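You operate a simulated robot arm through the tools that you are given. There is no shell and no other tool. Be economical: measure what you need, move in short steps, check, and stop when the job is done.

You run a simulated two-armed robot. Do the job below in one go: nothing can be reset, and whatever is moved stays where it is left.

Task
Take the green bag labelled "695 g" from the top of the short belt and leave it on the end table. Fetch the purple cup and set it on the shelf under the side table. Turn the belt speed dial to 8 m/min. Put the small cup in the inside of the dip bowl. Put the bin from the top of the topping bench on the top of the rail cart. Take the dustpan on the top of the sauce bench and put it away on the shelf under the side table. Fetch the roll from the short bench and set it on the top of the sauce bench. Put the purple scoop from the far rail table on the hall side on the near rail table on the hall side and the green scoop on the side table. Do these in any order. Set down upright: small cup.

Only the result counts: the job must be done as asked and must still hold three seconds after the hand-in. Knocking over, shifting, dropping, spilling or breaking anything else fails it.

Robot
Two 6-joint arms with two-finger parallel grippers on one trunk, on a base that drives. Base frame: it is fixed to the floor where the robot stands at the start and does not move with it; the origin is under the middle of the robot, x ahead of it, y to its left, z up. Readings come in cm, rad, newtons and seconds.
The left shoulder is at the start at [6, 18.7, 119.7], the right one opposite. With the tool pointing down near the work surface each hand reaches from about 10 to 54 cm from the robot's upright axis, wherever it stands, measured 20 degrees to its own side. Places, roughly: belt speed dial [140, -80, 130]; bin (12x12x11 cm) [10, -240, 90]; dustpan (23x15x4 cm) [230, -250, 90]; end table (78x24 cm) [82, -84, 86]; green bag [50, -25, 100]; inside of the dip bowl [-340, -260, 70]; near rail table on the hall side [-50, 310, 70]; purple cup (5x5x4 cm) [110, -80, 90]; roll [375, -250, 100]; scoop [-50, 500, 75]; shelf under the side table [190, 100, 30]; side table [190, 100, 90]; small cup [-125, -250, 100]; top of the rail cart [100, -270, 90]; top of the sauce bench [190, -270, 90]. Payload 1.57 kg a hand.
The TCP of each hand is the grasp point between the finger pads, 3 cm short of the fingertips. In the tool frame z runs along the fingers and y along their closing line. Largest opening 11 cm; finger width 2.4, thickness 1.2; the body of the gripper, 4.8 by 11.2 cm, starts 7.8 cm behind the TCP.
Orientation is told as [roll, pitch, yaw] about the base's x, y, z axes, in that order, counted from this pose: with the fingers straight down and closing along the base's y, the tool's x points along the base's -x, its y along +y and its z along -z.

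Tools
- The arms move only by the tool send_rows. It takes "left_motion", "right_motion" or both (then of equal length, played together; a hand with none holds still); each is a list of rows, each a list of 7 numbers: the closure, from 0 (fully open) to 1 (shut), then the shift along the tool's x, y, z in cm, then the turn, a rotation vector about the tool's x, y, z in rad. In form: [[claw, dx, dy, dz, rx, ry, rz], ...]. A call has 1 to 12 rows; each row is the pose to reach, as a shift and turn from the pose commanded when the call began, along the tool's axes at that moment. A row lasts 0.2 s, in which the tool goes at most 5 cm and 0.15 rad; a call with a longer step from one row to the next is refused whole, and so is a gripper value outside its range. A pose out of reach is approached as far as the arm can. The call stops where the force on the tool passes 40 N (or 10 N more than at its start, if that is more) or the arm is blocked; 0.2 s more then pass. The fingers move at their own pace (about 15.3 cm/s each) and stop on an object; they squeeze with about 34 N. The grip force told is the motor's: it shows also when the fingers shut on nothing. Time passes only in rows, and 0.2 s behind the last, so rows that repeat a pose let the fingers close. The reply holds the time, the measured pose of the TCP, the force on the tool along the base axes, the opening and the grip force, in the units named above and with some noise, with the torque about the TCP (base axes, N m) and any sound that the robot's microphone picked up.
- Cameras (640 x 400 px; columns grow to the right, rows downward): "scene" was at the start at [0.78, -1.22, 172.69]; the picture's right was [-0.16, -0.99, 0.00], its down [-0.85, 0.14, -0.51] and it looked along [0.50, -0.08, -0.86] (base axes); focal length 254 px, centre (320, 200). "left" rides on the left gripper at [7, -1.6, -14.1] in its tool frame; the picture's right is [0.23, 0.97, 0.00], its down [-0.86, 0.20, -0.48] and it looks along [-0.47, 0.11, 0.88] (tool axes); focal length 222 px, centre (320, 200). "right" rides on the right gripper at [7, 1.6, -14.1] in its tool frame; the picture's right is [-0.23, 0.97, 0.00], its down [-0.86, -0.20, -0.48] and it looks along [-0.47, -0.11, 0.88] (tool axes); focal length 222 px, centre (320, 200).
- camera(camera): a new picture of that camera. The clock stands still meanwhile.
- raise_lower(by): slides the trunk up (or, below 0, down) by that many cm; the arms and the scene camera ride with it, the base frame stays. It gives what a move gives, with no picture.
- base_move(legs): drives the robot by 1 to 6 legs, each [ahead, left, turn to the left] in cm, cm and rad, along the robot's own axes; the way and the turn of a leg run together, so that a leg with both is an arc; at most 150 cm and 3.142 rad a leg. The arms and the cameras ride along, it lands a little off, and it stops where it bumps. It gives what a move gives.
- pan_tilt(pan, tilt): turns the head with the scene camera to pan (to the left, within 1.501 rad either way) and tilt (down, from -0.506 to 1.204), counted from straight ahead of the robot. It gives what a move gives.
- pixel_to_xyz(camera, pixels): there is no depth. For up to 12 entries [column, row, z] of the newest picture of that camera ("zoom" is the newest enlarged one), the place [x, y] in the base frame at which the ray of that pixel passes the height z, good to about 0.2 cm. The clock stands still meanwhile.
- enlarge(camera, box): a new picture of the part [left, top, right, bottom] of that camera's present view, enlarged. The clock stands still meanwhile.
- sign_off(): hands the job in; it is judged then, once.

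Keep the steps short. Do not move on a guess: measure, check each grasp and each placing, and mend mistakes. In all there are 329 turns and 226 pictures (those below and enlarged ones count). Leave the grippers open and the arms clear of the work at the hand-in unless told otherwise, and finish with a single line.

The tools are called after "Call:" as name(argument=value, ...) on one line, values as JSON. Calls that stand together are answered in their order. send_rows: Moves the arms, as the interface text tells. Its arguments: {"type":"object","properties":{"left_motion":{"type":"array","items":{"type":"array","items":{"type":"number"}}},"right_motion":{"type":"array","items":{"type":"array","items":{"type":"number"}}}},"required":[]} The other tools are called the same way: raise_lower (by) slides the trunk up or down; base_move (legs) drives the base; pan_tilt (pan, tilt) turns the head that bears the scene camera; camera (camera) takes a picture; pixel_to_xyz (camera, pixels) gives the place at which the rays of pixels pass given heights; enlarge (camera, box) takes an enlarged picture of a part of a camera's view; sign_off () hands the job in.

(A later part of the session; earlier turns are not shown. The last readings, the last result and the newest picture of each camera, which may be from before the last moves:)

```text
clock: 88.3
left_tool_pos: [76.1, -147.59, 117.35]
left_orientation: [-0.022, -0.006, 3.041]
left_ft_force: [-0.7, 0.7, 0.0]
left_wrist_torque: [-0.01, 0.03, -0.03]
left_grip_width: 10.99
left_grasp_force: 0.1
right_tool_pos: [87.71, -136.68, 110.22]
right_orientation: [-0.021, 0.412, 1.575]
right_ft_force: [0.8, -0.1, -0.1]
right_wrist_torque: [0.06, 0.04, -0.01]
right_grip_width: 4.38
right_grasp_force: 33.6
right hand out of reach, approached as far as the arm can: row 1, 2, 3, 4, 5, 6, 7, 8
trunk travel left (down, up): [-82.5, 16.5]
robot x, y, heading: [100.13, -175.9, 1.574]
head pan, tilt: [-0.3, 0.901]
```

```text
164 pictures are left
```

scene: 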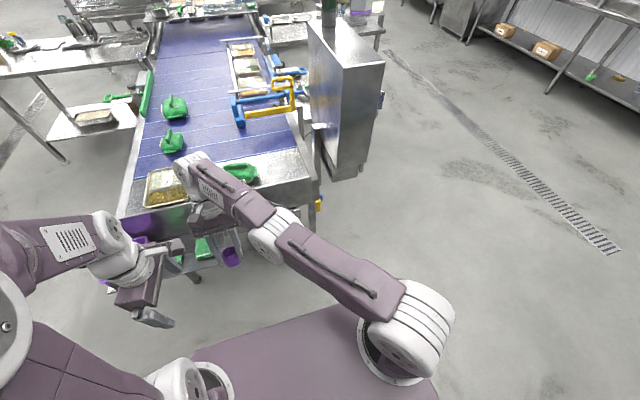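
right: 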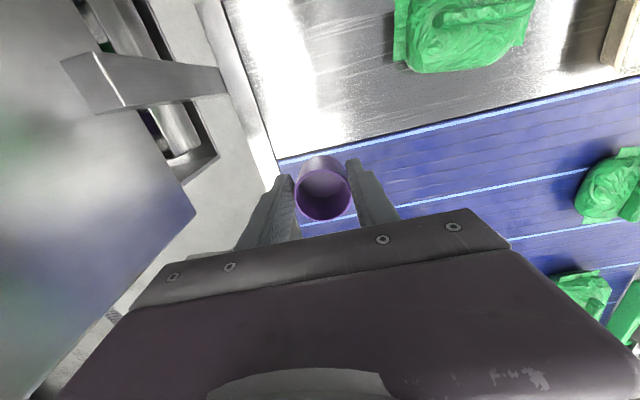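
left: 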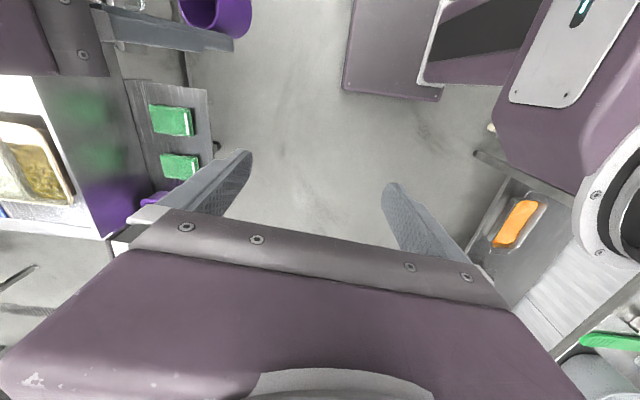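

The arm is locked straight in its solver. I command a long pull-in over 12 rows to a pose it held before (ahead 20, right 14), with the hand upright again.

Call:
send_rows(right_motion=[[1, 1.5, -2, 0.7, 0, -0.035, 0], [1, 3, -4, 1.4, 0, -0.07, 0], [1, 4.5, -6, 2, 0, -0.1, 0], [1, 6, -8, 2.7, 0, -0.14, 0], [1, 7.5, -10, 3.4, 0, -0.17, 0], [1, 9, -12, 4, 0, -0.2, 0], [1, 10.5, -14, 4.7, 0, -0.24, 0], [1, 12, -16, 5.4, 0, -0.27, 0], [1, 13.5, -18, 6, 0, -0.3, 0], [1, 15, -20, 6.7, 0, -0.34, 0], [1, 16.5, -22.5, 7.4, 0, -0.37, 0], [1, 18, -25, 8, 0, -0.41, 0]])

```text
clock: 90.9
left_tool_pos: [76.08, -147.49, 117.47]
left_orientation: [-0.023, -0.003, 3.039]
left_ft_force: [-0.2, -0.4, -1.2]
left_wrist_torque: [0.0, 0.0, -0.03]
left_grip_width: 10.99
left_grasp_force: 0.1
right_tool_pos: [90.82, -130.96, 127.48]
right_orientation: [0.002, 0.048, 1.576]
right_ft_force: [0.2, -0.4, 0.4]
right_wrist_torque: [-0.01, 0.02, 0.01]
right_grip_width: 4.41
right_grasp_force: 34.0
right hand out of reach, approached as far as the arm can: row 1, 2, 3, 4, 5, 6, 7, 8, 9, 10, 11, 12
trunk travel left (down, up): [-82.5, 16.5]
robot x, y, heading: [99.78, -175.92, 1.572]
head pan, tilt: [-0.3, 0.901]
```

The hand rose to z 127, so something is changing. I continue pulling in: +20 in x, -24 in y, -10 in z.

Call:
send_rows(right_motion=[[1, 2, -1.7, 1, 0, 0, 0], [1, 4, -3.4, 2, 0, 0, 0], [1, 6, -5, 3, 0, 0, 0], [1, 8, -6.7, 4, 0, 0, 0], [1, 10, -8.4, 5, 0, 0, 0], [1, 12, -10, 6, 0, 0, 0], [1, 14, -11.7, 7, 0, 0, 0], [1, 16, -13.4, 8, 0, 0, 0], [1, 18, -15, 9, 0, 0, 0], [1, 20, -17, 10, 0, 0, 0], [1, 22, -18.5, 10, 0, 0, 0], [1, 24, -20, 10, 0, 0, 0]])

```text
clock: 93.5
left_tool_pos: [76.1, -147.62, 117.33]
left_orientation: [-0.021, -0.002, 3.039]
left_ft_force: [-0.1, -0.5, 0.8]
left_wrist_torque: [-0.03, 0.05, 0.01]
left_grip_width: 11.0
left_grasp_force: 0.1
right_tool_pos: [90.91, -130.89, 129.11]
right_orientation: [0.003, 0.006, 1.577]
right_ft_force: [0.8, 0.2, 0.0]
right_wrist_torque: [0.01, 0.01, -0.01]
right_grip_width: 4.39
right_grasp_force: 33.9
right hand out of reach, approached as far as the arm can: row 1, 2, 3, 4, 5, 6, 7, 8, 9, 10, 11, 12
trunk travel left (down, up): [-82.5, 16.5]
robot x, y, heading: [99.93, -175.92, 1.574]
head pan, tilt: [-0.3, 0.901]
```

I probe: a plain 15 cm sweep outward (+x) only.

Call:
send_rows(right_motion=[[1, 0, -4, 0, 0, 0, 0], [1, 0, -8, 0, 0, 0, 0], [1, 0, -12, 0, 0, 0, 0], [1, 0, -16, 0, 0, 0, 0]])

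Call:
camera(camera="scene")

```text
clock: 94.5
left_tool_pos: [76.24, -147.53, 117.38]
left_orientation: [-0.021, -0.007, 3.042]
left_ft_force: [0.7, -0.1, -0.2]
left_wrist_torque: [0.02, 0.02, -0.01]
left_grip_width: 10.98
left_grasp_force: 0.1
right_tool_pos: [104.67, -124.04, 129.47]
right_orientation: [0.008, 0.002, 1.577]
right_ft_force: [0.3, -0.2, -0.7]
right_wrist_torque: [-0.04, 0.02, -0.01]
right_grip_width: 4.37
right_grasp_force: 33.9
right hand out of reach, approached as far as the arm can: row 1, 2, 3, 4
trunk travel left (down, up): [-82.5, 16.5]
robot x, y, heading: [99.97, -176.14, 1.572]
head pan, tilt: [-0.3, 0.901]
```

```text
163 pictures are left
```

scene: 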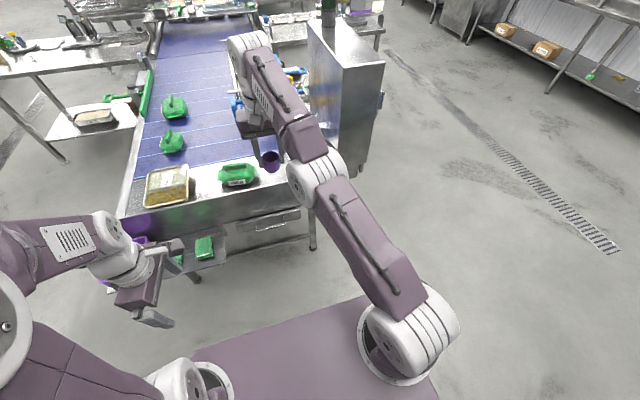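

Perhaps the elbow has passed slightly through straight and sits at its back limit. I stretch outward first, sweep down while stretched, then pull in.

Call:
send_rows(right_motion=[[1, -4.3, 1.3, -2, 0, 0, 0], [1, -6, 1.6, 2, 0, 0, 0], [1, -8, 2, 6, 0, 0, 0], [1, -9, 2.3, 10, 0, 0, 0], [1, -9, 2.5, 14, 0, 0, 0], [1, -9, 2.7, 18, 0, 0, 0], [1, -8, 2.7, 22, 0, 0, 0], [1, -5, 2, 25, 0, 0, 0], [1, -2, 1, 27, 0, 0, 0], [1, 1, 0, 28, 0, 0, 0], [1, 4, -1, 28, 0, 0, 0], [1, 7, -2, 28, 0, 0, 0]])

```text
clock: 97.1
left_tool_pos: [76.07, -147.62, 117.38]
left_orientation: [-0.021, -0.005, 3.04]
left_ft_force: [-0.2, -0.6, 0.5]
left_wrist_torque: [0.0, 0.0, 0.01]
left_grip_width: 11.0
left_grasp_force: 0.1
right_tool_pos: [101.89, -119.34, 101.91]
right_orientation: [0.006, 0.003, 1.575]
right_ft_force: [0.1, -0.1, -0.3]
right_wrist_torque: [0.03, 0.0, 0.0]
right_grip_width: 4.38
right_grasp_force: 34.1
right hand out of reach, approached as far as the arm can: row 1, 2, 3, 4, 5, 6, 7, 9, 10, 11, 12
trunk travel left (down, up): [-82.5, 16.5]
robot x, y, heading: [99.64, -176.08, 1.576]
head pan, tilt: [-0.3, 0.901]
```

Row 8 was in reach: the arm has a thin shell there, so the elbow is on the wrong side of straight. I stretch outward and now sweep UP while stretched, then pull in.

Call:
send_rows(right_motion=[[1, -4.5, 1, 0, 0, 0, 0], [1, -8, 1.5, -3, 0, 0, 0], [1, -9, 1.5, -7, 0, 0, 0], [1, -9, 1.5, -11, 0, 0, 0], [1, -8.5, 1.5, -15, 0, 0, 0], [1, -7, 1, -19, 0, 0, 0], [1, -5, 1, -23, 0, 0, 0], [1, -2, 0, -26, 0, 0, 0], [1, 2, -1, -26, 0, 0, 0], [1, 6, -2, -26, 0, 0, 0], [1, 10, -3, -26, 0, 0, 0], [1, 14, -4, -26, 0, 0, 0]])

```text
clock: 99.7
left_tool_pos: [76.13, -147.62, 117.45]
left_orientation: [-0.023, -0.005, 3.04]
left_ft_force: [-0.5, 0.1, 0.2]
left_wrist_torque: [-0.01, 0.0, 0.0]
left_grip_width: 11.03
left_grasp_force: 0.0
right_tool_pos: [103.81, -124.48, 129.26]
right_orientation: [0.005, 0.005, 1.575]
right_ft_force: [0.1, 0.7, -0.4]
right_wrist_torque: [0.0, 0.04, 0.0]
right_grip_width: 4.34
right_grasp_force: 34.3
right hand out of reach, approached as far as the arm can: row 1, 2, 3, 4, 5, 6, 7, 8, 9, 10, 11, 12
trunk travel left (down, up): [-82.5, 16.5]
robot x, y, heading: [100.12, -176.67, 1.576]
head pan, tilt: [-0.3, 0.901]
```

I combine: stretch, sweep down and pitch the fingertips toward the robot (both fold the elbow the right way), then pull in.

Call:
send_rows(right_motion=[[1, -4.8, 0.5, 0, 0, 0, 0], [1, -5, 1, 4, 0, 0.12, 0], [1, -3.5, 1, 8, 0, 0.24, 0], [1, -1.5, 1, 12, 0, 0.36, 0], [1, 0.5, 1, 16, 0, 0.48, 0], [1, 2.5, 1, 19, 0, 0.6, 0], [1, 5, 1, 22, 0, 0.72, 0], [1, 8, 0, 24, 0, 0.84, 0], [1, 12, -1, 25, 0, 0.9, 0], [1, 16, -2, 25, 0, 0.9, 0], [1, 20, -3, 25, 0, 0.9, 0], [1, 24, -4, 25, 0, 0.9, 0]])

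```text
clock: 102.3
left_tool_pos: [76.08, -147.6, 117.36]
left_orientation: [-0.02, -0.004, 3.042]
left_ft_force: [-0.9, -0.2, -0.1]
left_wrist_torque: [0.01, -0.01, 0.0]
left_grip_width: 11.0
left_grasp_force: 0.1
right_tool_pos: [108.24, -148.26, 104.2]
right_orientation: [0.011, 0.898, 1.585]
right_ft_force: [0.4, -0.2, -0.9]
right_wrist_torque: [0.02, 0.0, 0.02]
right_grip_width: 4.38
right_grasp_force: 33.8
right hand out of reach, approached as far as the arm can: row 1, 2, 3, 4, 5, 6, 7, 8, 9
trunk travel left (down, up): [-82.5, 16.5]
robot x, y, heading: [99.96, -175.79, 1.571]
head pan, tilt: [-0.3, 0.901]
```

Freed. I turn the hand upright again, staying well inside reach.

Call:
send_rows(right_motion=[[1, 0.4, -0.6, -0.9, 0, -0.13, 0], [1, 0.8, -1.2, -1.8, 0, -0.26, 0], [1, 1.2, -1.8, -2.7, 0, -0.39, 0], [1, 1.6, -2.4, -3.6, 0, -0.52, 0], [1, 2, -3, -4.5, 0, -0.65, 0], [1, 2.4, -3.5, -5.4, 0, -0.78, 0], [1, 2.8, -4, -6.1, 0, -0.897, 0]])

Call:
camera(camera="scene")

```text
clock: 103.9
left_tool_pos: [76.1, -147.62, 117.3]
left_orientation: [-0.021, -0.004, 3.041]
left_ft_force: [-1.2, -0.6, -0.4]
left_wrist_torque: [0.03, 0.0, 0.01]
left_grip_width: 11.01
left_grasp_force: 0.2
right_tool_pos: [112.22, -145.39, 110.23]
right_orientation: [0.007, 0.001, 1.575]
right_ft_force: [0.4, -0.3, -0.1]
right_wrist_torque: [-0.02, 0.03, 0.01]
right_grip_width: 4.38
right_grasp_force: 34.0
trunk travel left (down, up): [-82.5, 16.5]
robot x, y, heading: [100.3, -176.2, 1.575]
head pan, tilt: [-0.3, 0.901]
```

```text
162 pictures are left
```

scene: 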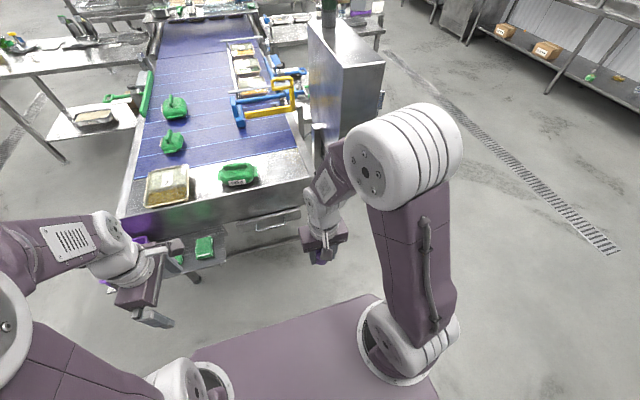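

The arm is folded normally, cup in hand. I slide right 105 cm and turn left to face the box's far side.

Call:
base_move(legs=[[0, -108, 0], [0, 0, 1.571], [0, -90, 0]])

Call:
pan_tilt(pan=0.0, tilt=0.5)

Call:
camera(camera="scene")

```text
clock: 117.6
left_tool_pos: [182.54, -109.89, 117.37]
left_orientation: [-0.02, -0.003, -1.71]
left_ft_force: [-0.5, 0.4, -0.3]
left_wrist_torque: [-0.01, 0.0, 0.01]
left_grip_width: 11.01
left_grasp_force: 0.1
right_tool_pos: [181.5, -73.74, 110.38]
right_orientation: [0.005, 0.005, 3.109]
right_ft_force: [-0.5, -1.0, -0.3]
right_wrist_torque: [0.04, 0.0, -0.03]
right_grip_width: 4.39
right_grasp_force: 33.8
trunk travel left (down, up): [-82.5, 16.5]
robot x, y, heading: [212.01, -87.11, 3.109]
head pan, tilt: [-0.3, 0.901]
```

```text
clock: 118.4
left_tool_pos: [182.49, -109.85, 117.4]
left_orientation: [-0.021, -0.004, -1.71]
left_ft_force: [-0.1, -0.4, -0.1]
left_wrist_torque: [-0.01, 0.01, 0.03]
left_grip_width: 11.01
left_grasp_force: 0.0
right_tool_pos: [181.67, -73.6, 110.35]
right_orientation: [0.008, 0.006, 3.108]
right_ft_force: [-0.3, -0.3, -0.4]
right_wrist_torque: [0.0, -0.01, 0.0]
right_grip_width: 4.35
right_grasp_force: 33.9
trunk travel left (down, up): [-82.5, 16.5]
robot x, y, heading: [211.85, -86.9, 3.109]
head pan, tilt: [0.0, 0.499]
```

```text
161 pictures are left
```

scene: 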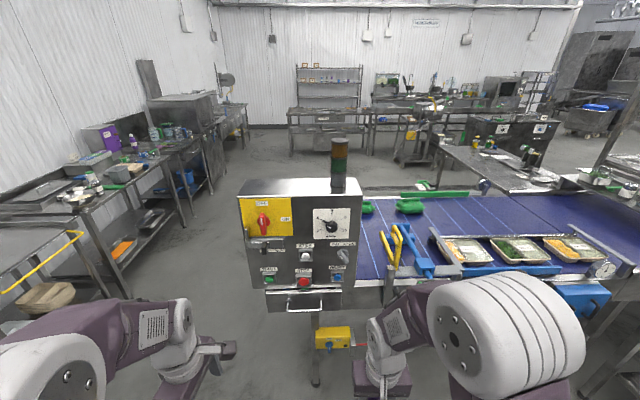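

The control panel faces me; I enlarge it to read the dial at (332,225).

Call:
enlarge(camera="scene", box=[304, 200, 368, 240])

Call:
enlarge(camera="scene", box=[232, 175, 376, 295])

```text
10.00 times, centred on (336, 220) of scene
```

zoom: 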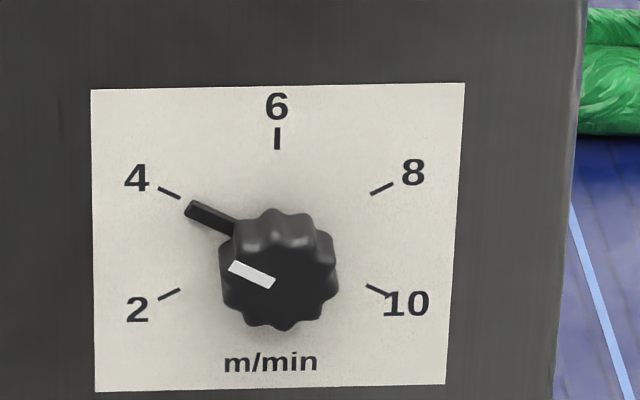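

```text
3.33 times, centred on (304, 235) of scene
```

zoom: 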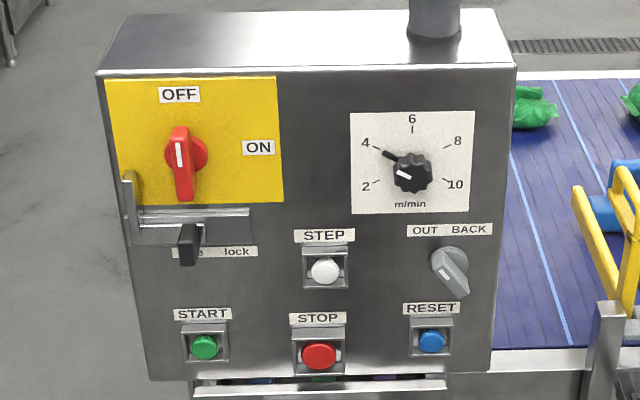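

The dial stands at 4 and 8 needs a clockwise turn of 120°. I measure the panel: box top edges and the dial at plausible heights.

Call:
pixel_to_xyz(camera="scene", pixels=[[262, 196, 135], [385, 195, 135], [262, 196, 137], [270, 178, 135], [378, 178, 135], [332, 224, 128], [332, 224, 126], [332, 224, 124], [300, 289, 100], [300, 289, 96]])

```text
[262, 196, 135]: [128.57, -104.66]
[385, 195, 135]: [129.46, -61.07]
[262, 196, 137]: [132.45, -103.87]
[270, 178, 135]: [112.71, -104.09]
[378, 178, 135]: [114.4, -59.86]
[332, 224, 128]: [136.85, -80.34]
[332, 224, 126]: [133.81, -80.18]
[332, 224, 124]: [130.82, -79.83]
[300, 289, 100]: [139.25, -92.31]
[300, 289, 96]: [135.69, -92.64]
```

To get the depth I raise the trunk 10 cm and compare the rays.

Call:
raise_lower(by=10)

Call:
enlarge(camera="scene", box=[232, 195, 392, 315])

```text
clock: 119.8
left_tool_pos: [182.52, -109.74, 127.36]
left_orientation: [-0.021, -0.005, -1.711]
left_ft_force: [0.7, -0.9, 0.2]
left_wrist_torque: [0.0, -0.05, -0.05]
left_grip_width: 10.96
left_grasp_force: 0.1
right_tool_pos: [181.54, -73.7, 120.4]
right_orientation: [0.005, 0.006, 3.109]
right_ft_force: [0.4, 0.3, -0.5]
right_wrist_torque: [-0.01, -0.04, -0.02]
right_grip_width: 4.38
right_grasp_force: 34.2
trunk travel left (down, up): [-92.5, 6.5]
robot x, y, heading: [212.48, -86.61, 3.111]
head pan, tilt: [0.0, 0.499]
```

```text
3.33 times, centred on (312, 255) of scene
```

zoom: 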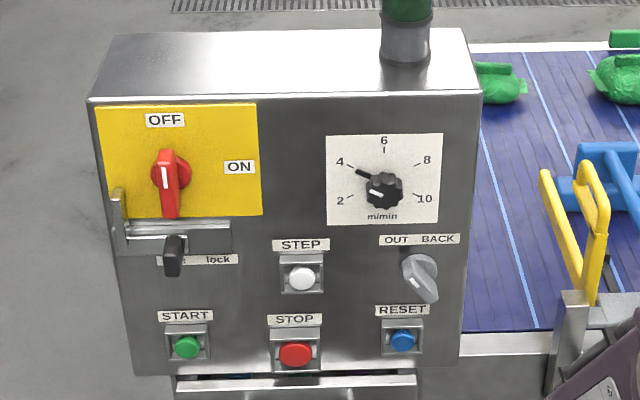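

Panel at x≈145.5, dial centre about (y -80, z 128), knob ~3.5 cm wide sticking out ~2.3 cm. I shift the robot 10 cm to its right, square it up, and move the right hand outward.

Call:
base_move(legs=[[0, -10, 0.031]])

Call:
send_rows(right_motion=[[1, 0, -4, 0, 0, 0, 0], [1, 0, -8, 0, 0, 0, 0], [1, 0, -12, 0, 0, 0, 0], [1, 0, -15, 0, 0, 0, 0]])

```text
clock: 120.9
left_tool_pos: [183.37, -101.5, 127.23]
left_orientation: [-0.022, 0.001, -1.678]
left_ft_force: [-0.1, 0.0, -0.4]
left_wrist_torque: [0.06, -0.01, 0.0]
left_grip_width: 11.0
left_grasp_force: 0.1
right_tool_pos: [181.41, -65.38, 120.48]
right_orientation: [0.003, 0.005, -3.14]
right_ft_force: [-0.7, -0.4, 0.1]
right_wrist_torque: [0.06, -0.01, 0.01]
right_grip_width: 4.36
right_grasp_force: 33.9
trunk travel left (down, up): [-92.5, 6.5]
robot x, y, heading: [212.38, -76.91, 3.142]
head pan, tilt: [0.0, 0.499]
```

```text
clock: 121.9
left_tool_pos: [183.51, -100.61, 127.37]
left_orientation: [-0.021, -0.005, -1.677]
left_ft_force: [0.6, 0.1, 0.7]
left_wrist_torque: [0.01, 0.0, 0.03]
left_grip_width: 10.98
left_grasp_force: 0.1
right_tool_pos: [181.18, -49.7, 120.01]
right_orientation: [0.009, 0.005, -3.141]
right_ft_force: [-0.6, 0.5, 0.1]
right_wrist_torque: [0.01, 0.01, 0.01]
right_grip_width: 4.33
right_grasp_force: 33.7
trunk travel left (down, up): [-92.5, 6.5]
robot x, y, heading: [212.25, -76.94, 3.143]
head pan, tilt: [0.0, 0.499]
```

I raise the left hand to point at the panel and bring it before the dial, 15 cm off.

Call:
send_rows(left_motion=[[0, 1.7, -2.1, 0, 0.142, -0.0152, 0], [0, 3.3, -4.1, -0.1, 0.284, -0.0304, 0], [0, 5, -6.2, -0.2, 0.426, -0.0455, 0], [0, 6.7, -8.2, -0.3, 0.568, -0.0607, 0], [0, 8.3, -10.3, -0.3, 0.71, -0.0759, 0], [0, 10, -12.3, -0.4, 0.852, -0.0911, 0], [0, 11.6, -14.4, -0.4, 0.994, -0.106, 0], [0, 13.3, -16.4, -0.5, 1.135, -0.1214, 0], [0, 15, -18.5, -0.6, 1.277, -0.1366, 0], [0, 16.6, -20.5, -0.6, 1.419, -0.1518, 0], [0, 18.3, -22.6, -0.7, 1.561, -0.167, 0]])

Call:
camera(camera="left")

Call:
camera(camera="scene")

```text
clock: 124.3
left_tool_pos: [171.75, -90.47, 139.35]
left_orientation: [-0.883, -0.062, -1.728]
left_ft_force: [0.4, 0.4, -0.1]
left_wrist_torque: [0.01, 0.0, 0.01]
left_grip_width: 11.02
left_grasp_force: 0.0
left hand out of reach, approached as far as the arm can: row 3, 4, 5, 6, 7, 8, 9, 10, 11
right_tool_pos: [181.2, -49.99, 119.97]
right_orientation: [0.007, 0.007, -3.14]
right_ft_force: [0.4, 0.2, -0.2]
right_wrist_torque: [0.01, -0.02, -0.01]
right_grip_width: 4.36
right_grasp_force: 33.7
trunk travel left (down, up): [-92.5, 6.5]
robot x, y, heading: [212.43, -77.06, 3.137]
head pan, tilt: [0.0, 0.499]
```

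```text
157 pictures are left
```

left: 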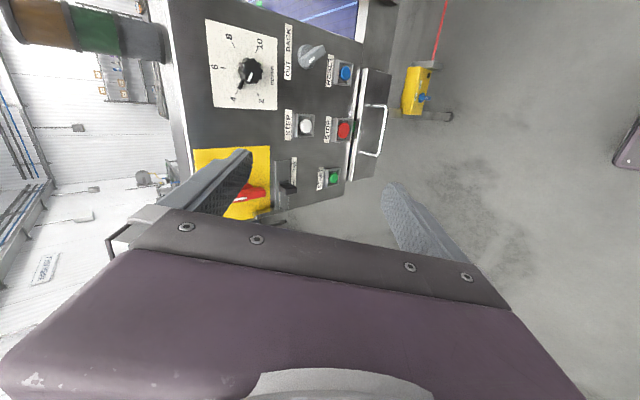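

```text
156 pictures are left
```

scene: 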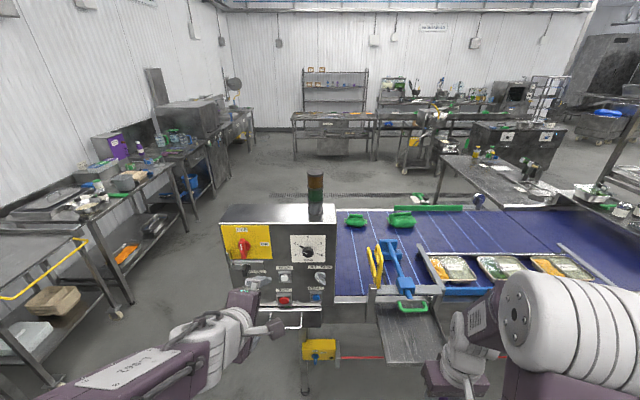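

The wrist reaches only about 50° upward here. With the arm more stretched and the trunk lower the forearm is flatter, so I back up 18 cm and lower the trunk 18 cm before finishing the turn.

Call:
base_move(legs=[[-18, 0, 0]])

Call:
raise_lower(by=-18)

```text
clock: 125.8
left_tool_pos: [189.35, -90.33, 139.19]
left_orientation: [-0.879, -0.062, -1.731]
left_ft_force: [0.0, -0.2, 0.7]
left_wrist_torque: [-0.02, -0.03, -0.02]
left_grip_width: 11.03
left_grasp_force: 0.0
right_tool_pos: [198.9, -49.82, 119.92]
right_orientation: [0.006, 0.007, 3.14]
right_ft_force: [-0.9, 0.4, -1.2]
right_wrist_torque: [0.03, -0.04, -0.02]
right_grip_width: 4.36
right_grasp_force: 33.9
trunk travel left (down, up): [-92.5, 6.5]
robot x, y, heading: [230.09, -77.08, 3.142]
head pan, tilt: [0.0, 0.499]
```

```text
clock: 127.8
left_tool_pos: [189.9, -90.44, 121.44]
left_orientation: [-0.884, -0.062, -1.73]
left_ft_force: [-0.3, -0.1, 0.1]
left_wrist_torque: [0.0, -0.02, -0.03]
left_grip_width: 11.0
left_grasp_force: 0.0
right_tool_pos: [199.33, -49.89, 102.05]
right_orientation: [0.006, 0.005, 3.139]
right_ft_force: [0.0, 0.2, -0.3]
right_wrist_torque: [0.0, 0.02, -0.01]
right_grip_width: 4.38
right_grasp_force: 33.8
trunk travel left (down, up): [-74.5, 24.5]
robot x, y, heading: [230.34, -77.48, 3.142]
head pan, tilt: [0.0, 0.499]
```

Now move the TCP to about (165,-80,128) and finish the turn to horizontal.

Call:
send_rows(left_motion=[[0, 1, -3.7, 2.6, 0, 0, 0], [0, 2, -7.4, 5.3, 0, 0, 0], [0, 3, -11, 7.9, 0, 0, 0], [0, 4, -14.7, 10.5, 0.13, -0.034, 0], [0, 5, -18.4, 13.2, 0.26, -0.068, 0], [0, 5.9, -22.1, 15.8, 0.39, -0.1, 0], [0, 5.9, -22.1, 15.8, 0.53, -0.135, 0], [0, 5.9, -22.1, 15.8, 0.671, -0.17, 0]])

Call:
camera(camera="left")

```text
clock: 129.6
left_tool_pos: [154.6, -76.18, 137.8]
left_orientation: [-1.506, -0.123, -1.583]
left_ft_force: [-0.8, 0.3, -2.1]
left_wrist_torque: [0.0, 0.01, 0.01]
left_grip_width: 10.99
left_grasp_force: 0.2
left hand out of reach, approached as far as the arm can: row 5, 6, 7, 8
right_tool_pos: [199.24, -49.71, 102.04]
right_orientation: [0.007, 0.005, 3.14]
right_ft_force: [0.0, -0.1, -0.3]
right_wrist_torque: [0.01, 0.0, 0.01]
right_grip_width: 4.37
right_grasp_force: 34.2
trunk travel left (down, up): [-74.5, 24.5]
robot x, y, heading: [230.3, -77.25, 3.135]
head pan, tilt: [0.0, 0.499]
```

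```text
155 pictures are left
```

left: 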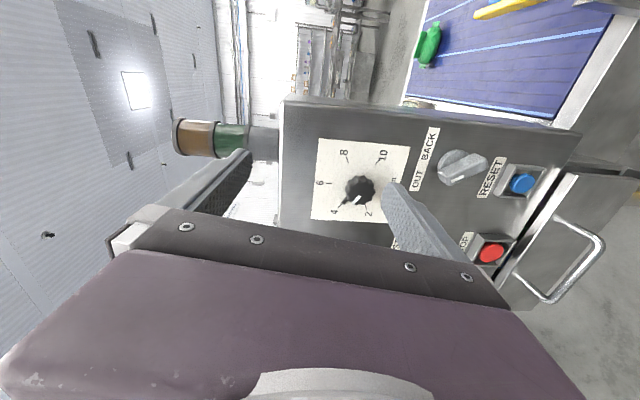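

The wrist limit needs a forearm pointing upward, so the shoulder must be lower. I back up 15 cm and lower the trunk 30 cm.

Call:
base_move(legs=[[-15, 0, 0]])

Call:
raise_lower(by=-30)

Call:
send_rows(left_motion=[[0, -3, 0, -3, 0, 0, 0], [0, -6, 0, -6, 0, 0, 0], [0, -9, 0, -8, 0, 0, 0]])

```text
clock: 131.0
left_tool_pos: [169.3, -76.48, 137.88]
left_orientation: [-1.505, -0.121, -1.584]
left_ft_force: [-1.1, -0.2, 0.1]
left_wrist_torque: [-0.01, 0.01, -0.01]
left_grip_width: 11.02
left_grasp_force: 0.2
right_tool_pos: [213.99, -49.93, 102.05]
right_orientation: [0.007, 0.006, 3.142]
right_ft_force: [-0.1, -0.2, -0.8]
right_wrist_torque: [-0.04, 0.01, -0.02]
right_grip_width: 4.35
right_grasp_force: 34.5
trunk travel left (down, up): [-74.5, 24.5]
robot x, y, heading: [245.25, -77.18, 3.134]
head pan, tilt: [0.0, 0.499]
```

```text
clock: 134.0
left_tool_pos: [169.52, -76.37, 107.89]
left_orientation: [-1.507, -0.12, -1.581]
left_ft_force: [-0.6, 0.4, 0.0]
left_wrist_torque: [0.02, -0.02, 0.01]
left_grip_width: 10.98
left_grasp_force: 0.0
right_tool_pos: [214.15, -49.86, 72.11]
right_orientation: [0.008, 0.006, 3.14]
right_ft_force: [-1.7, -0.7, -0.8]
right_wrist_torque: [0.02, 0.01, 0.03]
right_grip_width: 4.36
right_grasp_force: 34.1
trunk travel left (down, up): [-44.5, 54.5]
robot x, y, heading: [245.01, -77.08, 3.141]
head pan, tilt: [0.0, 0.499]
```

```text
clock: 134.8
left_tool_pos: [174.52, -84.76, 114.54]
left_orientation: [-1.488, -0.123, -1.582]
left_ft_force: [0.1, -0.1, 0.9]
left_wrist_torque: [0.0, -0.02, -0.03]
left_grip_width: 10.99
left_grasp_force: 0.1
left hand out of reach, approached as far as the arm can: row 1, 2, 3
right_tool_pos: [214.24, -49.93, 72.08]
right_orientation: [0.005, 0.003, 3.139]
right_ft_force: [-0.7, -0.1, -0.4]
right_wrist_torque: [0.01, 0.0, -0.02]
right_grip_width: 4.37
right_grasp_force: 33.5
trunk travel left (down, up): [-44.5, 54.5]
robot x, y, heading: [245.42, -77.08, 3.132]
head pan, tilt: [0.0, 0.499]
```

It slid up and back as the wrist limit eases. I raise the hand toward z 128 (tool y points down now).

Call:
send_rows(left_motion=[[0, 0, -4, 0, 0, 0, 0], [0, 0, -8, 0, 0, 0, 0], [0, 0, -12, -2, 0, 0, 0], [0, 0, -13.5, -4, 0, 0, 0]])

Call:
camera(camera="scene")

```text
clock: 135.8
left_tool_pos: [178.18, -82.77, 127.33]
left_orientation: [-1.507, -0.123, -1.583]
left_ft_force: [-0.2, 0.8, -0.2]
left_wrist_torque: [-0.04, -0.03, 0.0]
left_grip_width: 10.99
left_grasp_force: 0.2
left hand out of reach, approached as far as the arm can: row 3, 4
right_tool_pos: [214.08, -49.89, 72.06]
right_orientation: [0.007, 0.004, 3.14]
right_ft_force: [0.8, 0.4, -0.3]
right_wrist_torque: [0.01, 0.01, -0.02]
right_grip_width: 4.38
right_grasp_force: 33.7
trunk travel left (down, up): [-44.5, 54.5]
robot x, y, heading: [245.22, -77.07, 3.14]
head pan, tilt: [0.0, 0.499]
```

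```text
154 pictures are left
```

scene: 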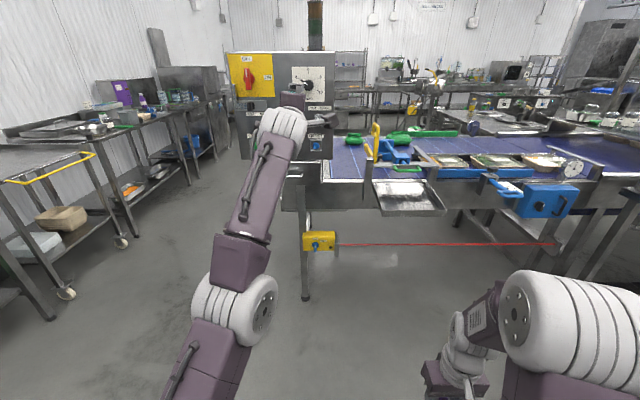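

The hand now points at the panel. From here I align with base and trunk. Left camera view of the dial:

Call:
camera(camera="left")

Call:
enlarge(camera="scene", box=[224, 40, 352, 160])

```text
153 pictures are left
```

left: 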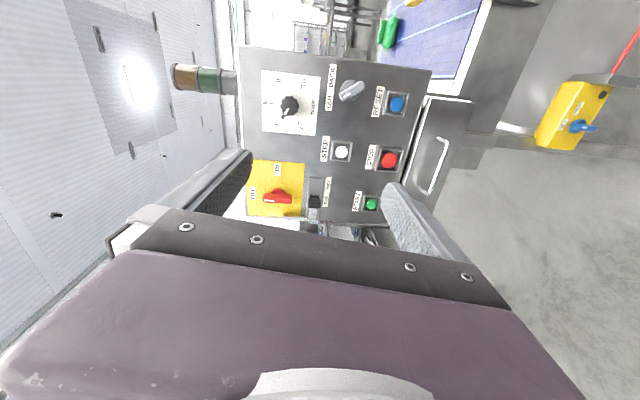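

```text
3.33 times, centred on (288, 100) of scene
```

zoom: 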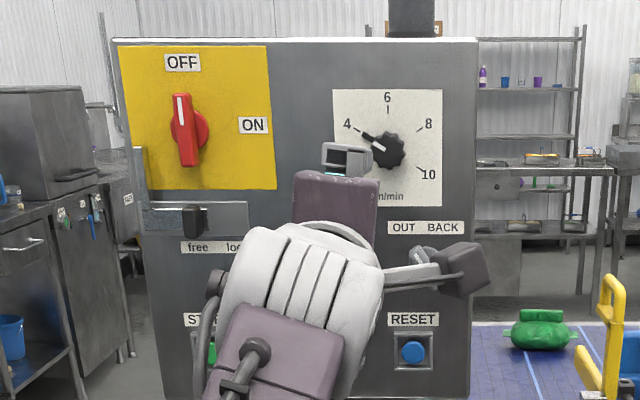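

Both views agree: dial at (145.5, -80.0, ~127.7). I shift 2.8 cm in y with the base, 0.6 up with the trunk, and advance 17 cm, then re-check.

Call:
base_move(legs=[[0, -2.8, 0], [17, 0, 0]])

Call:
raise_lower(by=0.6)

Call:
camera(camera="left")

Call:
enlarge(camera="scene", box=[224, 30, 384, 150])

```text
clock: 137.7
left_tool_pos: [160.95, -79.86, 127.36]
left_orientation: [-1.507, -0.12, -1.583]
left_ft_force: [0.3, -0.2, -0.2]
left_wrist_torque: [-0.01, 0.04, 0.01]
left_grip_width: 11.0
left_grasp_force: 0.1
right_tool_pos: [197.05, -47.03, 72.12]
right_orientation: [0.006, 0.004, 3.139]
right_ft_force: [1.1, 0.2, -0.4]
right_wrist_torque: [0.02, 0.03, -0.01]
right_grip_width: 4.37
right_grasp_force: 34.1
trunk travel left (down, up): [-44.5, 54.5]
robot x, y, heading: [227.95, -74.3, 3.138]
head pan, tilt: [0.0, 0.499]
```

```text
clock: 138.2
left_tool_pos: [161.05, -79.82, 127.94]
left_orientation: [-1.508, -0.119, -1.583]
left_ft_force: [-0.8, -0.5, -0.6]
left_wrist_torque: [0.01, 0.0, -0.01]
left_grip_width: 11.0
left_grasp_force: 0.0
right_tool_pos: [197.24, -46.93, 72.67]
right_orientation: [0.008, 0.005, 3.139]
right_ft_force: [0.2, 0.2, -0.4]
right_wrist_torque: [-0.01, -0.04, 0.0]
right_grip_width: 4.37
right_grasp_force: 34.5
trunk travel left (down, up): [-45.1, 53.9]
robot x, y, heading: [228.24, -73.9, 3.135]
head pan, tilt: [0.0, 0.499]
```

```text
151 pictures are left
```

left: 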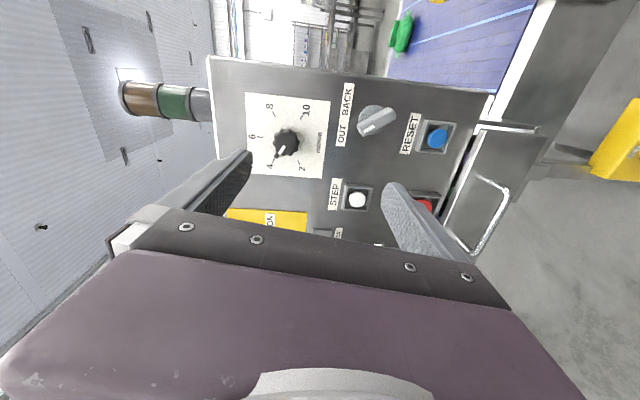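

```text
3.33 times, centred on (304, 90) of scene
```

zoom: 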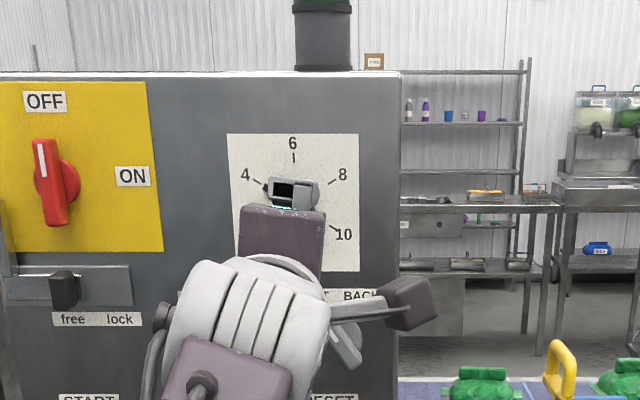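

The two cameras disagree on the dial's height; I check by projection.

Call:
pixel_to_xyz(camera="left", pixels=[[286, 137, 134], [286, 137, 131], [286, 137, 129.5], [286, 137, 128], [286, 142, 131], [286, 142, 129]])

Call:
camera(camera="scene")

Call:
pixel_to_xyz(camera="scene", pixels=[[296, 90, 128], [296, 90, 129], [296, 90, 130], [296, 90, 131]])

```text
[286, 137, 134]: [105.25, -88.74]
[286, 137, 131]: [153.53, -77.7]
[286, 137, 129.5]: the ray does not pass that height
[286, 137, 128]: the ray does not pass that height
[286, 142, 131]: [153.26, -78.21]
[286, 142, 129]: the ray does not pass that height
```

```text
149 pictures are left
```

scene: 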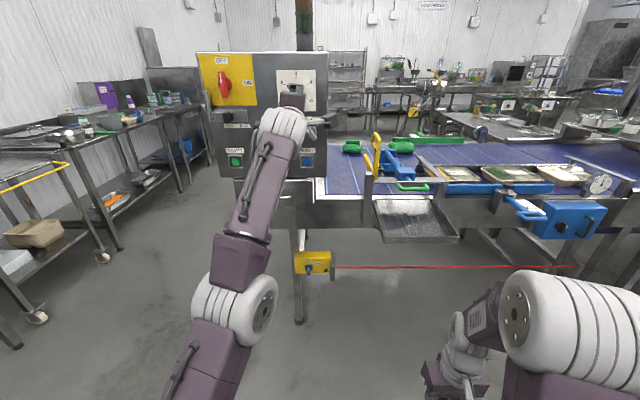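

```text
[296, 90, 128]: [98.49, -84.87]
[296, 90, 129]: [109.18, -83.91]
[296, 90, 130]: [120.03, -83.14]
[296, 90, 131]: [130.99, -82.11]
```

The true rays put the dial at z≈131.6, y≈-79.9, x≈140-145. I raise the trunk 3.9 cm and advance 6 cm, then look again.

Call:
raise_lower(by=3.9)

Call:
base_move(legs=[[6, 0, 0]])

Call:
enlarge(camera="left", box=[160, 40, 480, 240])

Call:
enlarge(camera="scene", box=[224, 50, 384, 150])

```text
clock: 139.1
left_tool_pos: [161.18, -79.74, 131.85]
left_orientation: [-1.507, -0.12, -1.582]
left_ft_force: [-0.2, -0.3, 0.4]
left_wrist_torque: [0.01, 0.01, -0.01]
left_grip_width: 10.99
left_grasp_force: 0.0
right_tool_pos: [197.17, -46.99, 76.72]
right_orientation: [0.008, 0.004, 3.141]
right_ft_force: [-0.8, -0.1, 0.2]
right_wrist_torque: [-0.06, -0.01, 0.01]
right_grip_width: 4.38
right_grasp_force: 33.7
trunk travel left (down, up): [-49.0, 50.0]
robot x, y, heading: [228.29, -74.01, 3.136]
head pan, tilt: [0.0, 0.499]
```

```text
clock: 140.0
left_tool_pos: [154.89, -79.86, 131.73]
left_orientation: [-1.507, -0.122, -1.581]
left_ft_force: [-0.5, 0.7, -0.7]
left_wrist_torque: [0.02, 0.04, -0.03]
left_grip_width: 11.0
left_grasp_force: 0.1
right_tool_pos: [191.09, -47.07, 76.52]
right_orientation: [0.006, 0.005, 3.139]
right_ft_force: [-0.7, -0.6, 0.3]
right_wrist_torque: [0.0, -0.03, 0.02]
right_grip_width: 4.39
right_grasp_force: 34.6
trunk travel left (down, up): [-49.0, 50.0]
robot x, y, heading: [221.84, -73.77, 3.136]
head pan, tilt: [0.0, 0.499]
```

```text
2.00 times, centred on (320, 140) of left
```

zoom: 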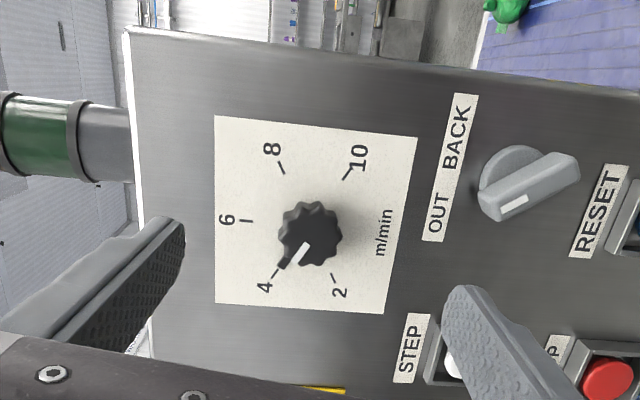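

```text
4.00 times, centred on (304, 100) of scene
```

zoom: 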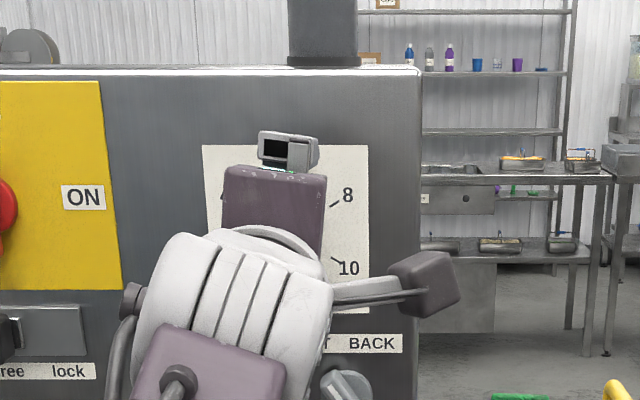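

By parallax the knob's cap is at x≈143.2, 1 cm to my left of the tool line. I shift the hand 1 cm (tool x -1.0), half close the fingers, and advance 7 cm.

Call:
send_rows(left_motion=[[0.2, -0.5, 0, 0, 0, 0, 0], [0.45, -1.0, 0, 0, 0, 0, 0], [0.45, -1.0, 0, 0, 0, 0, 0]])

Call:
base_move(legs=[[7, 0, 0.005]])

Call:
camera(camera="left")

```text
clock: 140.8
left_tool_pos: [155.13, -80.9, 131.9]
left_orientation: [-1.506, -0.12, -1.581]
left_ft_force: [-0.4, 0.3, 0.0]
left_wrist_torque: [0.0, -0.06, 0.01]
left_grip_width: 6.06
left_grasp_force: 0.0
right_tool_pos: [191.26, -47.1, 76.53]
right_orientation: [0.007, 0.003, 3.14]
right_ft_force: [0.8, 0.6, -0.5]
right_wrist_torque: [-0.01, 0.03, -0.03]
right_grip_width: 4.37
right_grasp_force: 33.8
trunk travel left (down, up): [-49.0, 50.0]
robot x, y, heading: [222.55, -73.94, 3.142]
head pan, tilt: [0.0, 0.499]
```

```text
clock: 141.8
left_tool_pos: [147.95, -81.29, 131.85]
left_orientation: [-1.504, -0.118, -1.576]
left_ft_force: [-0.4, 0.2, 0.1]
left_wrist_torque: [0.0, 0.02, -0.01]
left_grip_width: 6.06
left_grasp_force: 0.0
right_tool_pos: [183.86, -47.3, 76.52]
right_orientation: [0.007, 0.004, -3.138]
right_ft_force: [0.3, 0.6, 0.0]
right_wrist_torque: [0.0, -0.05, 0.04]
right_grip_width: 4.37
right_grasp_force: 33.9
trunk travel left (down, up): [-49.0, 50.0]
robot x, y, heading: [215.23, -74.09, -3.138]
head pan, tilt: [0.0, 0.499]
```

```text
146 pictures are left
```

left: 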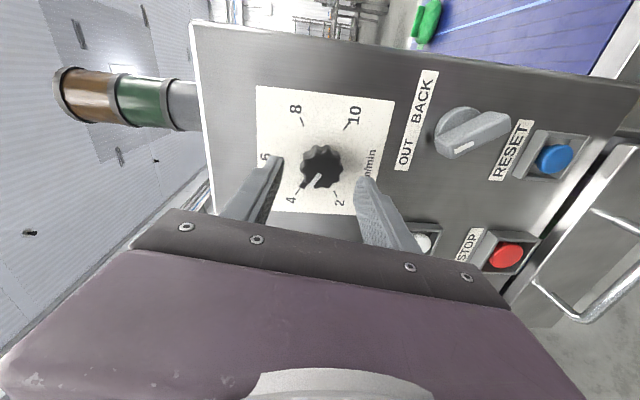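

The knob sits centred between the tips. I advance 3 cm.

Call:
base_move(legs=[[3, 0, 0]])

Call:
enlarge(camera="left", box=[208, 70, 432, 230])

```text
clock: 142.8
left_tool_pos: [145.44, -81.22, 132.5]
left_orientation: [-1.513, -0.122, -1.576]
left_ft_force: [-0.5, -0.1, 0.0]
left_wrist_torque: [0.0, 0.01, -0.03]
left_grip_width: 6.05
left_grasp_force: 0.1
right_tool_pos: [180.94, -47.19, 76.69]
right_orientation: [0.008, 0.003, -3.139]
right_ft_force: [0.4, 0.2, 0.0]
right_wrist_torque: [0.02, -0.02, 0.03]
right_grip_width: 4.34
right_grasp_force: 33.7
trunk travel left (down, up): [-49.0, 50.0]
robot x, y, heading: [212.21, -74.47, -3.135]
head pan, tilt: [0.0, 0.499]
stopped in leg 1: the force on the tool passed its limit at 94 N (the readings are from after the stop); the commanded pose is now the measured one
```

```text
2.50 times, centred on (320, 150) of left
```

zoom: 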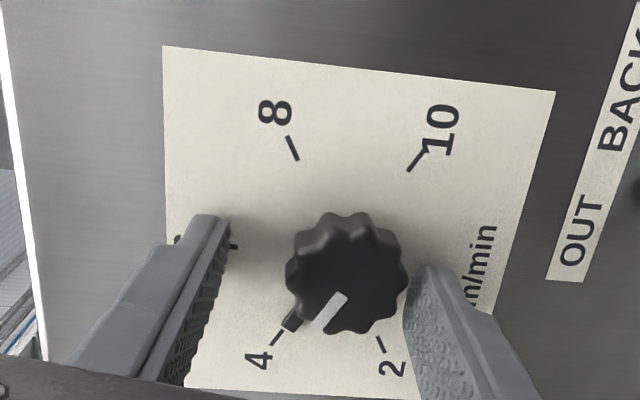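

The tips touched the panel (TCP x 145.4). The fingers sit about 0.8 cm too high on the knob; I pull back 0.5 cm and shift 0.75 cm down.

Call:
send_rows(left_motion=[[0.45, 0, 0, -0.5, 0, 0, 0], [0.45, 0, 0.4, -0.5, 0, 0, 0], [0.45, 0, 0.75, -0.5, 0, 0, 0]])

Call:
enlarge(camera="left", box=[208, 70, 432, 230])

```text
clock: 143.6
left_tool_pos: [146.11, -81.41, 131.93]
left_orientation: [-1.516, -0.117, -1.578]
left_ft_force: [-0.5, -0.2, -0.7]
left_wrist_torque: [0.01, 0.02, -0.02]
left_grip_width: 6.04
left_grasp_force: 0.0
left hand out of reach, approached as far as the arm can: row 2
right_tool_pos: [181.14, -47.18, 76.55]
right_orientation: [0.008, 0.005, -3.137]
right_ft_force: [0.1, -0.2, -0.3]
right_wrist_torque: [0.02, 0.0, -0.01]
right_grip_width: 4.37
right_grasp_force: 34.1
trunk travel left (down, up): [-49.0, 50.0]
robot x, y, heading: [211.89, -74.55, -3.141]
head pan, tilt: [0.0, 0.499]
```

```text
2.50 times, centred on (320, 150) of left
```

zoom: 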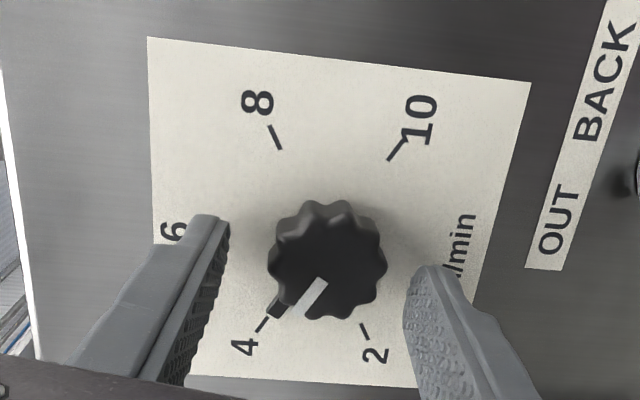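

Now better centred. I nudge sideways 0.3 and advance by small rows with force watch.

Call:
send_rows(left_motion=[[0.45, -0.3, 0.2, 0, 0, 0, 0], [0.45, -0.3, 0.2, 0.4, 0, 0, 0], [0.45, -0.3, 0.2, 0.8, 0, 0, 0], [0.45, -0.3, 0.2, 1.2, 0, 0, 0], [0.45, -0.3, 0.2, 1.6, 0, 0, 0]])

Call:
enlarge(camera="left", box=[208, 70, 432, 230])

```text
clock: 144.8
left_tool_pos: [145.19, -81.57, 131.87]
left_orientation: [-1.521, -0.119, -1.579]
left_ft_force: [30.2, 2.7, -8.2]
left_wrist_torque: [-0.12, 0.8, -0.06]
left_grip_width: 5.15
left_grasp_force: 0.1
right_tool_pos: [181.4, -47.16, 76.77]
right_orientation: [0.007, -0.001, -3.137]
right_ft_force: [-0.5, -0.3, -0.1]
right_wrist_torque: [0.01, 0.0, 0.02]
right_grip_width: 4.37
right_grasp_force: 34.5
trunk travel left (down, up): [-49.0, 50.0]
robot x, y, heading: [212.43, -73.98, -3.142]
head pan, tilt: [0.0, 0.499]
```

```text
2.50 times, centred on (320, 150) of left
```

zoom: 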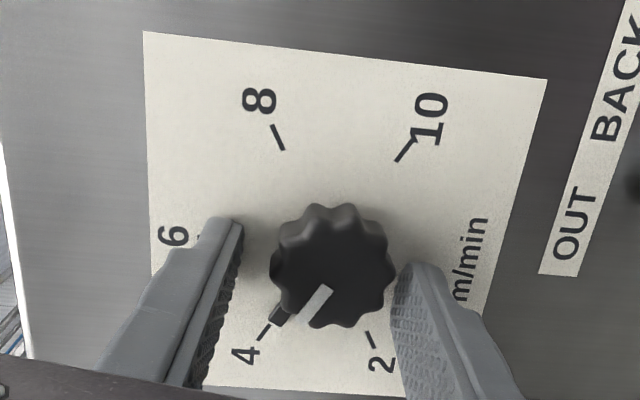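

The tips press on the panel beside the knob. I ease 0.3 cm and close on the knob.

Call:
send_rows(left_motion=[[0.45, 0, 0, -0.3, 0, 0, 0], [0.8, 0, 0, -0.3, 0, 0, 0], [1, 0, 0, -0.3, 0, 0, 0], [1, 0, 0, -0.3, 0, 0, 0]])

Call:
enlarge(camera="left", box=[208, 70, 432, 230])

```text
clock: 145.8
left_tool_pos: [145.16, -81.55, 131.58]
left_orientation: [-1.515, -0.121, -1.575]
left_ft_force: [19.6, 2.5, -6.1]
left_wrist_torque: [-0.04, 0.66, 0.11]
left_grip_width: 3.7
left_grasp_force: 43.1
right_tool_pos: [181.28, -47.23, 76.72]
right_orientation: [0.005, 0.001, -3.138]
right_ft_force: [-0.8, 0.0, -0.1]
right_wrist_torque: [-0.01, 0.02, -0.01]
right_grip_width: 4.36
right_grasp_force: 33.4
trunk travel left (down, up): [-49.0, 50.0]
robot x, y, heading: [212.16, -74.35, -3.14]
head pan, tilt: [0.0, 0.499]
```

```text
2.50 times, centred on (320, 150) of left
```

zoom: 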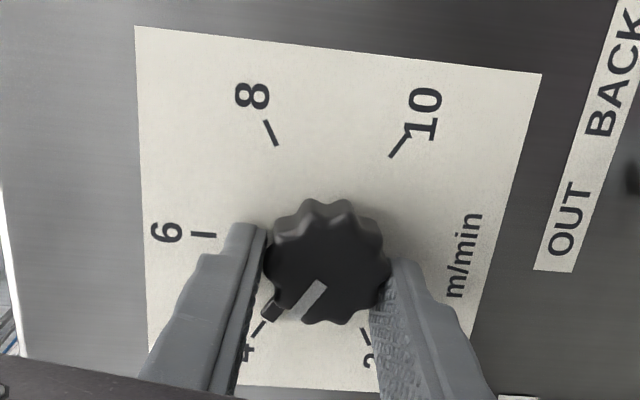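

Gripped at 3.7 cm. I turn 0.4 rad clockwise as a test.

Call:
send_rows(left_motion=[[1, 0, 0, 0, 0, 0, 0.14], [1, 0, 0, 0, 0, 0, 0.28], [1, 0, 0, 0, 0, 0, 0.4]])

Call:
enlarge(camera="left", box=[208, 70, 432, 230])

```text
clock: 146.6
left_tool_pos: [145.19, -81.59, 131.92]
left_orientation: [-1.516, -0.523, -1.598]
left_ft_force: [6.6, 2.3, 13.7]
left_wrist_torque: [0.17, 1.14, 0.35]
left_grip_width: 3.66
left_grasp_force: 43.0
right_tool_pos: [181.1, -47.16, 76.64]
right_orientation: [0.007, -0.001, -3.136]
right_ft_force: [-0.5, 0.6, 0.2]
right_wrist_torque: [-0.02, 0.01, -0.03]
right_grip_width: 4.37
right_grasp_force: 33.8
trunk travel left (down, up): [-49.0, 50.0]
robot x, y, heading: [212.4, -74.35, -3.139]
head pan, tilt: [0.0, 0.499]
```

```text
2.50 times, centred on (320, 150) of left
```

zoom: 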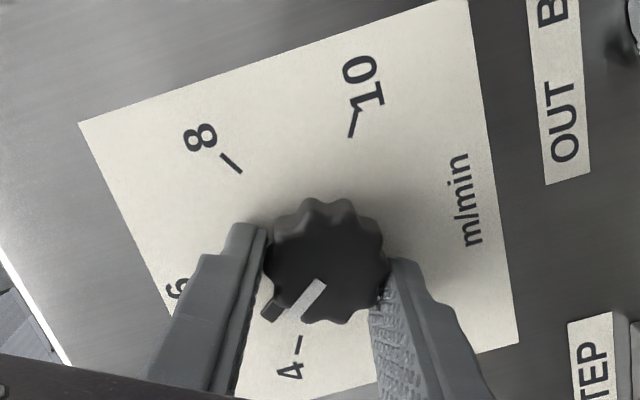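

The knob turns with the hand. I go on by 1.69 rad to reach 8.

Call:
send_rows(left_motion=[[1, 0, 0, 0, 0, 0, 0.14], [1, 0, 0, 0, 0, 0, 0.28], [1, 0, 0, 0, 0, 0, 0.42], [1, 0, 0, 0, 0, 0, 0.56], [1, 0, 0, 0, 0, 0, 0.7], [1, 0, 0, 0, 0, 0, 0.84], [1, 0, 0, 0, 0, 0, 0.98], [1, 0, 0, 0, 0, 0, 1.12], [1, 0, 0, 0, 0, 0, 1.26], [1, 0, 0, 0, 0, 0, 1.4], [1, 0, 0, 0, 0, 0, 1.55], [1, 0, 0, 0, 0, 0, 1.69]])

Call:
enlarge(camera="left", box=[208, 70, 432, 230])

```text
clock: 149.2
left_tool_pos: [145.08, -80.83, 131.71]
left_orientation: [1.485, -0.922, 1.636]
left_ft_force: [11.9, 21.7, 8.8]
left_wrist_torque: [0.1, 1.25, 0.25]
left_grip_width: 3.63
left_grasp_force: 42.6
right_tool_pos: [181.32, -46.86, 76.65]
right_orientation: [0.013, 0.0, -3.135]
right_ft_force: [-0.9, 0.2, -0.9]
right_wrist_torque: [0.0, -0.06, 0.01]
right_grip_width: 4.38
right_grasp_force: 33.8
trunk travel left (down, up): [-49.0, 50.0]
robot x, y, heading: [212.48, -74.43, -3.141]
head pan, tilt: [0.0, 0.499]
```

```text
2.50 times, centred on (320, 150) of left
```

zoom: 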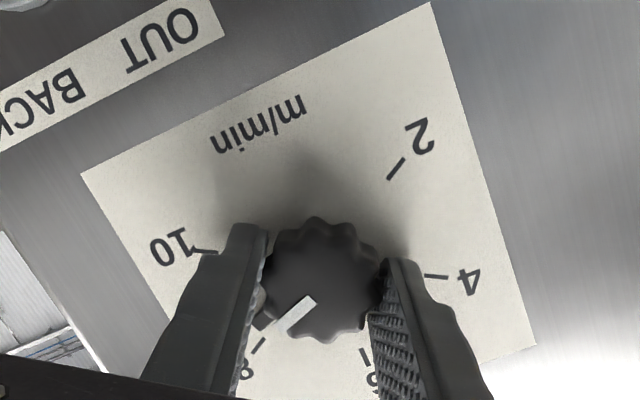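

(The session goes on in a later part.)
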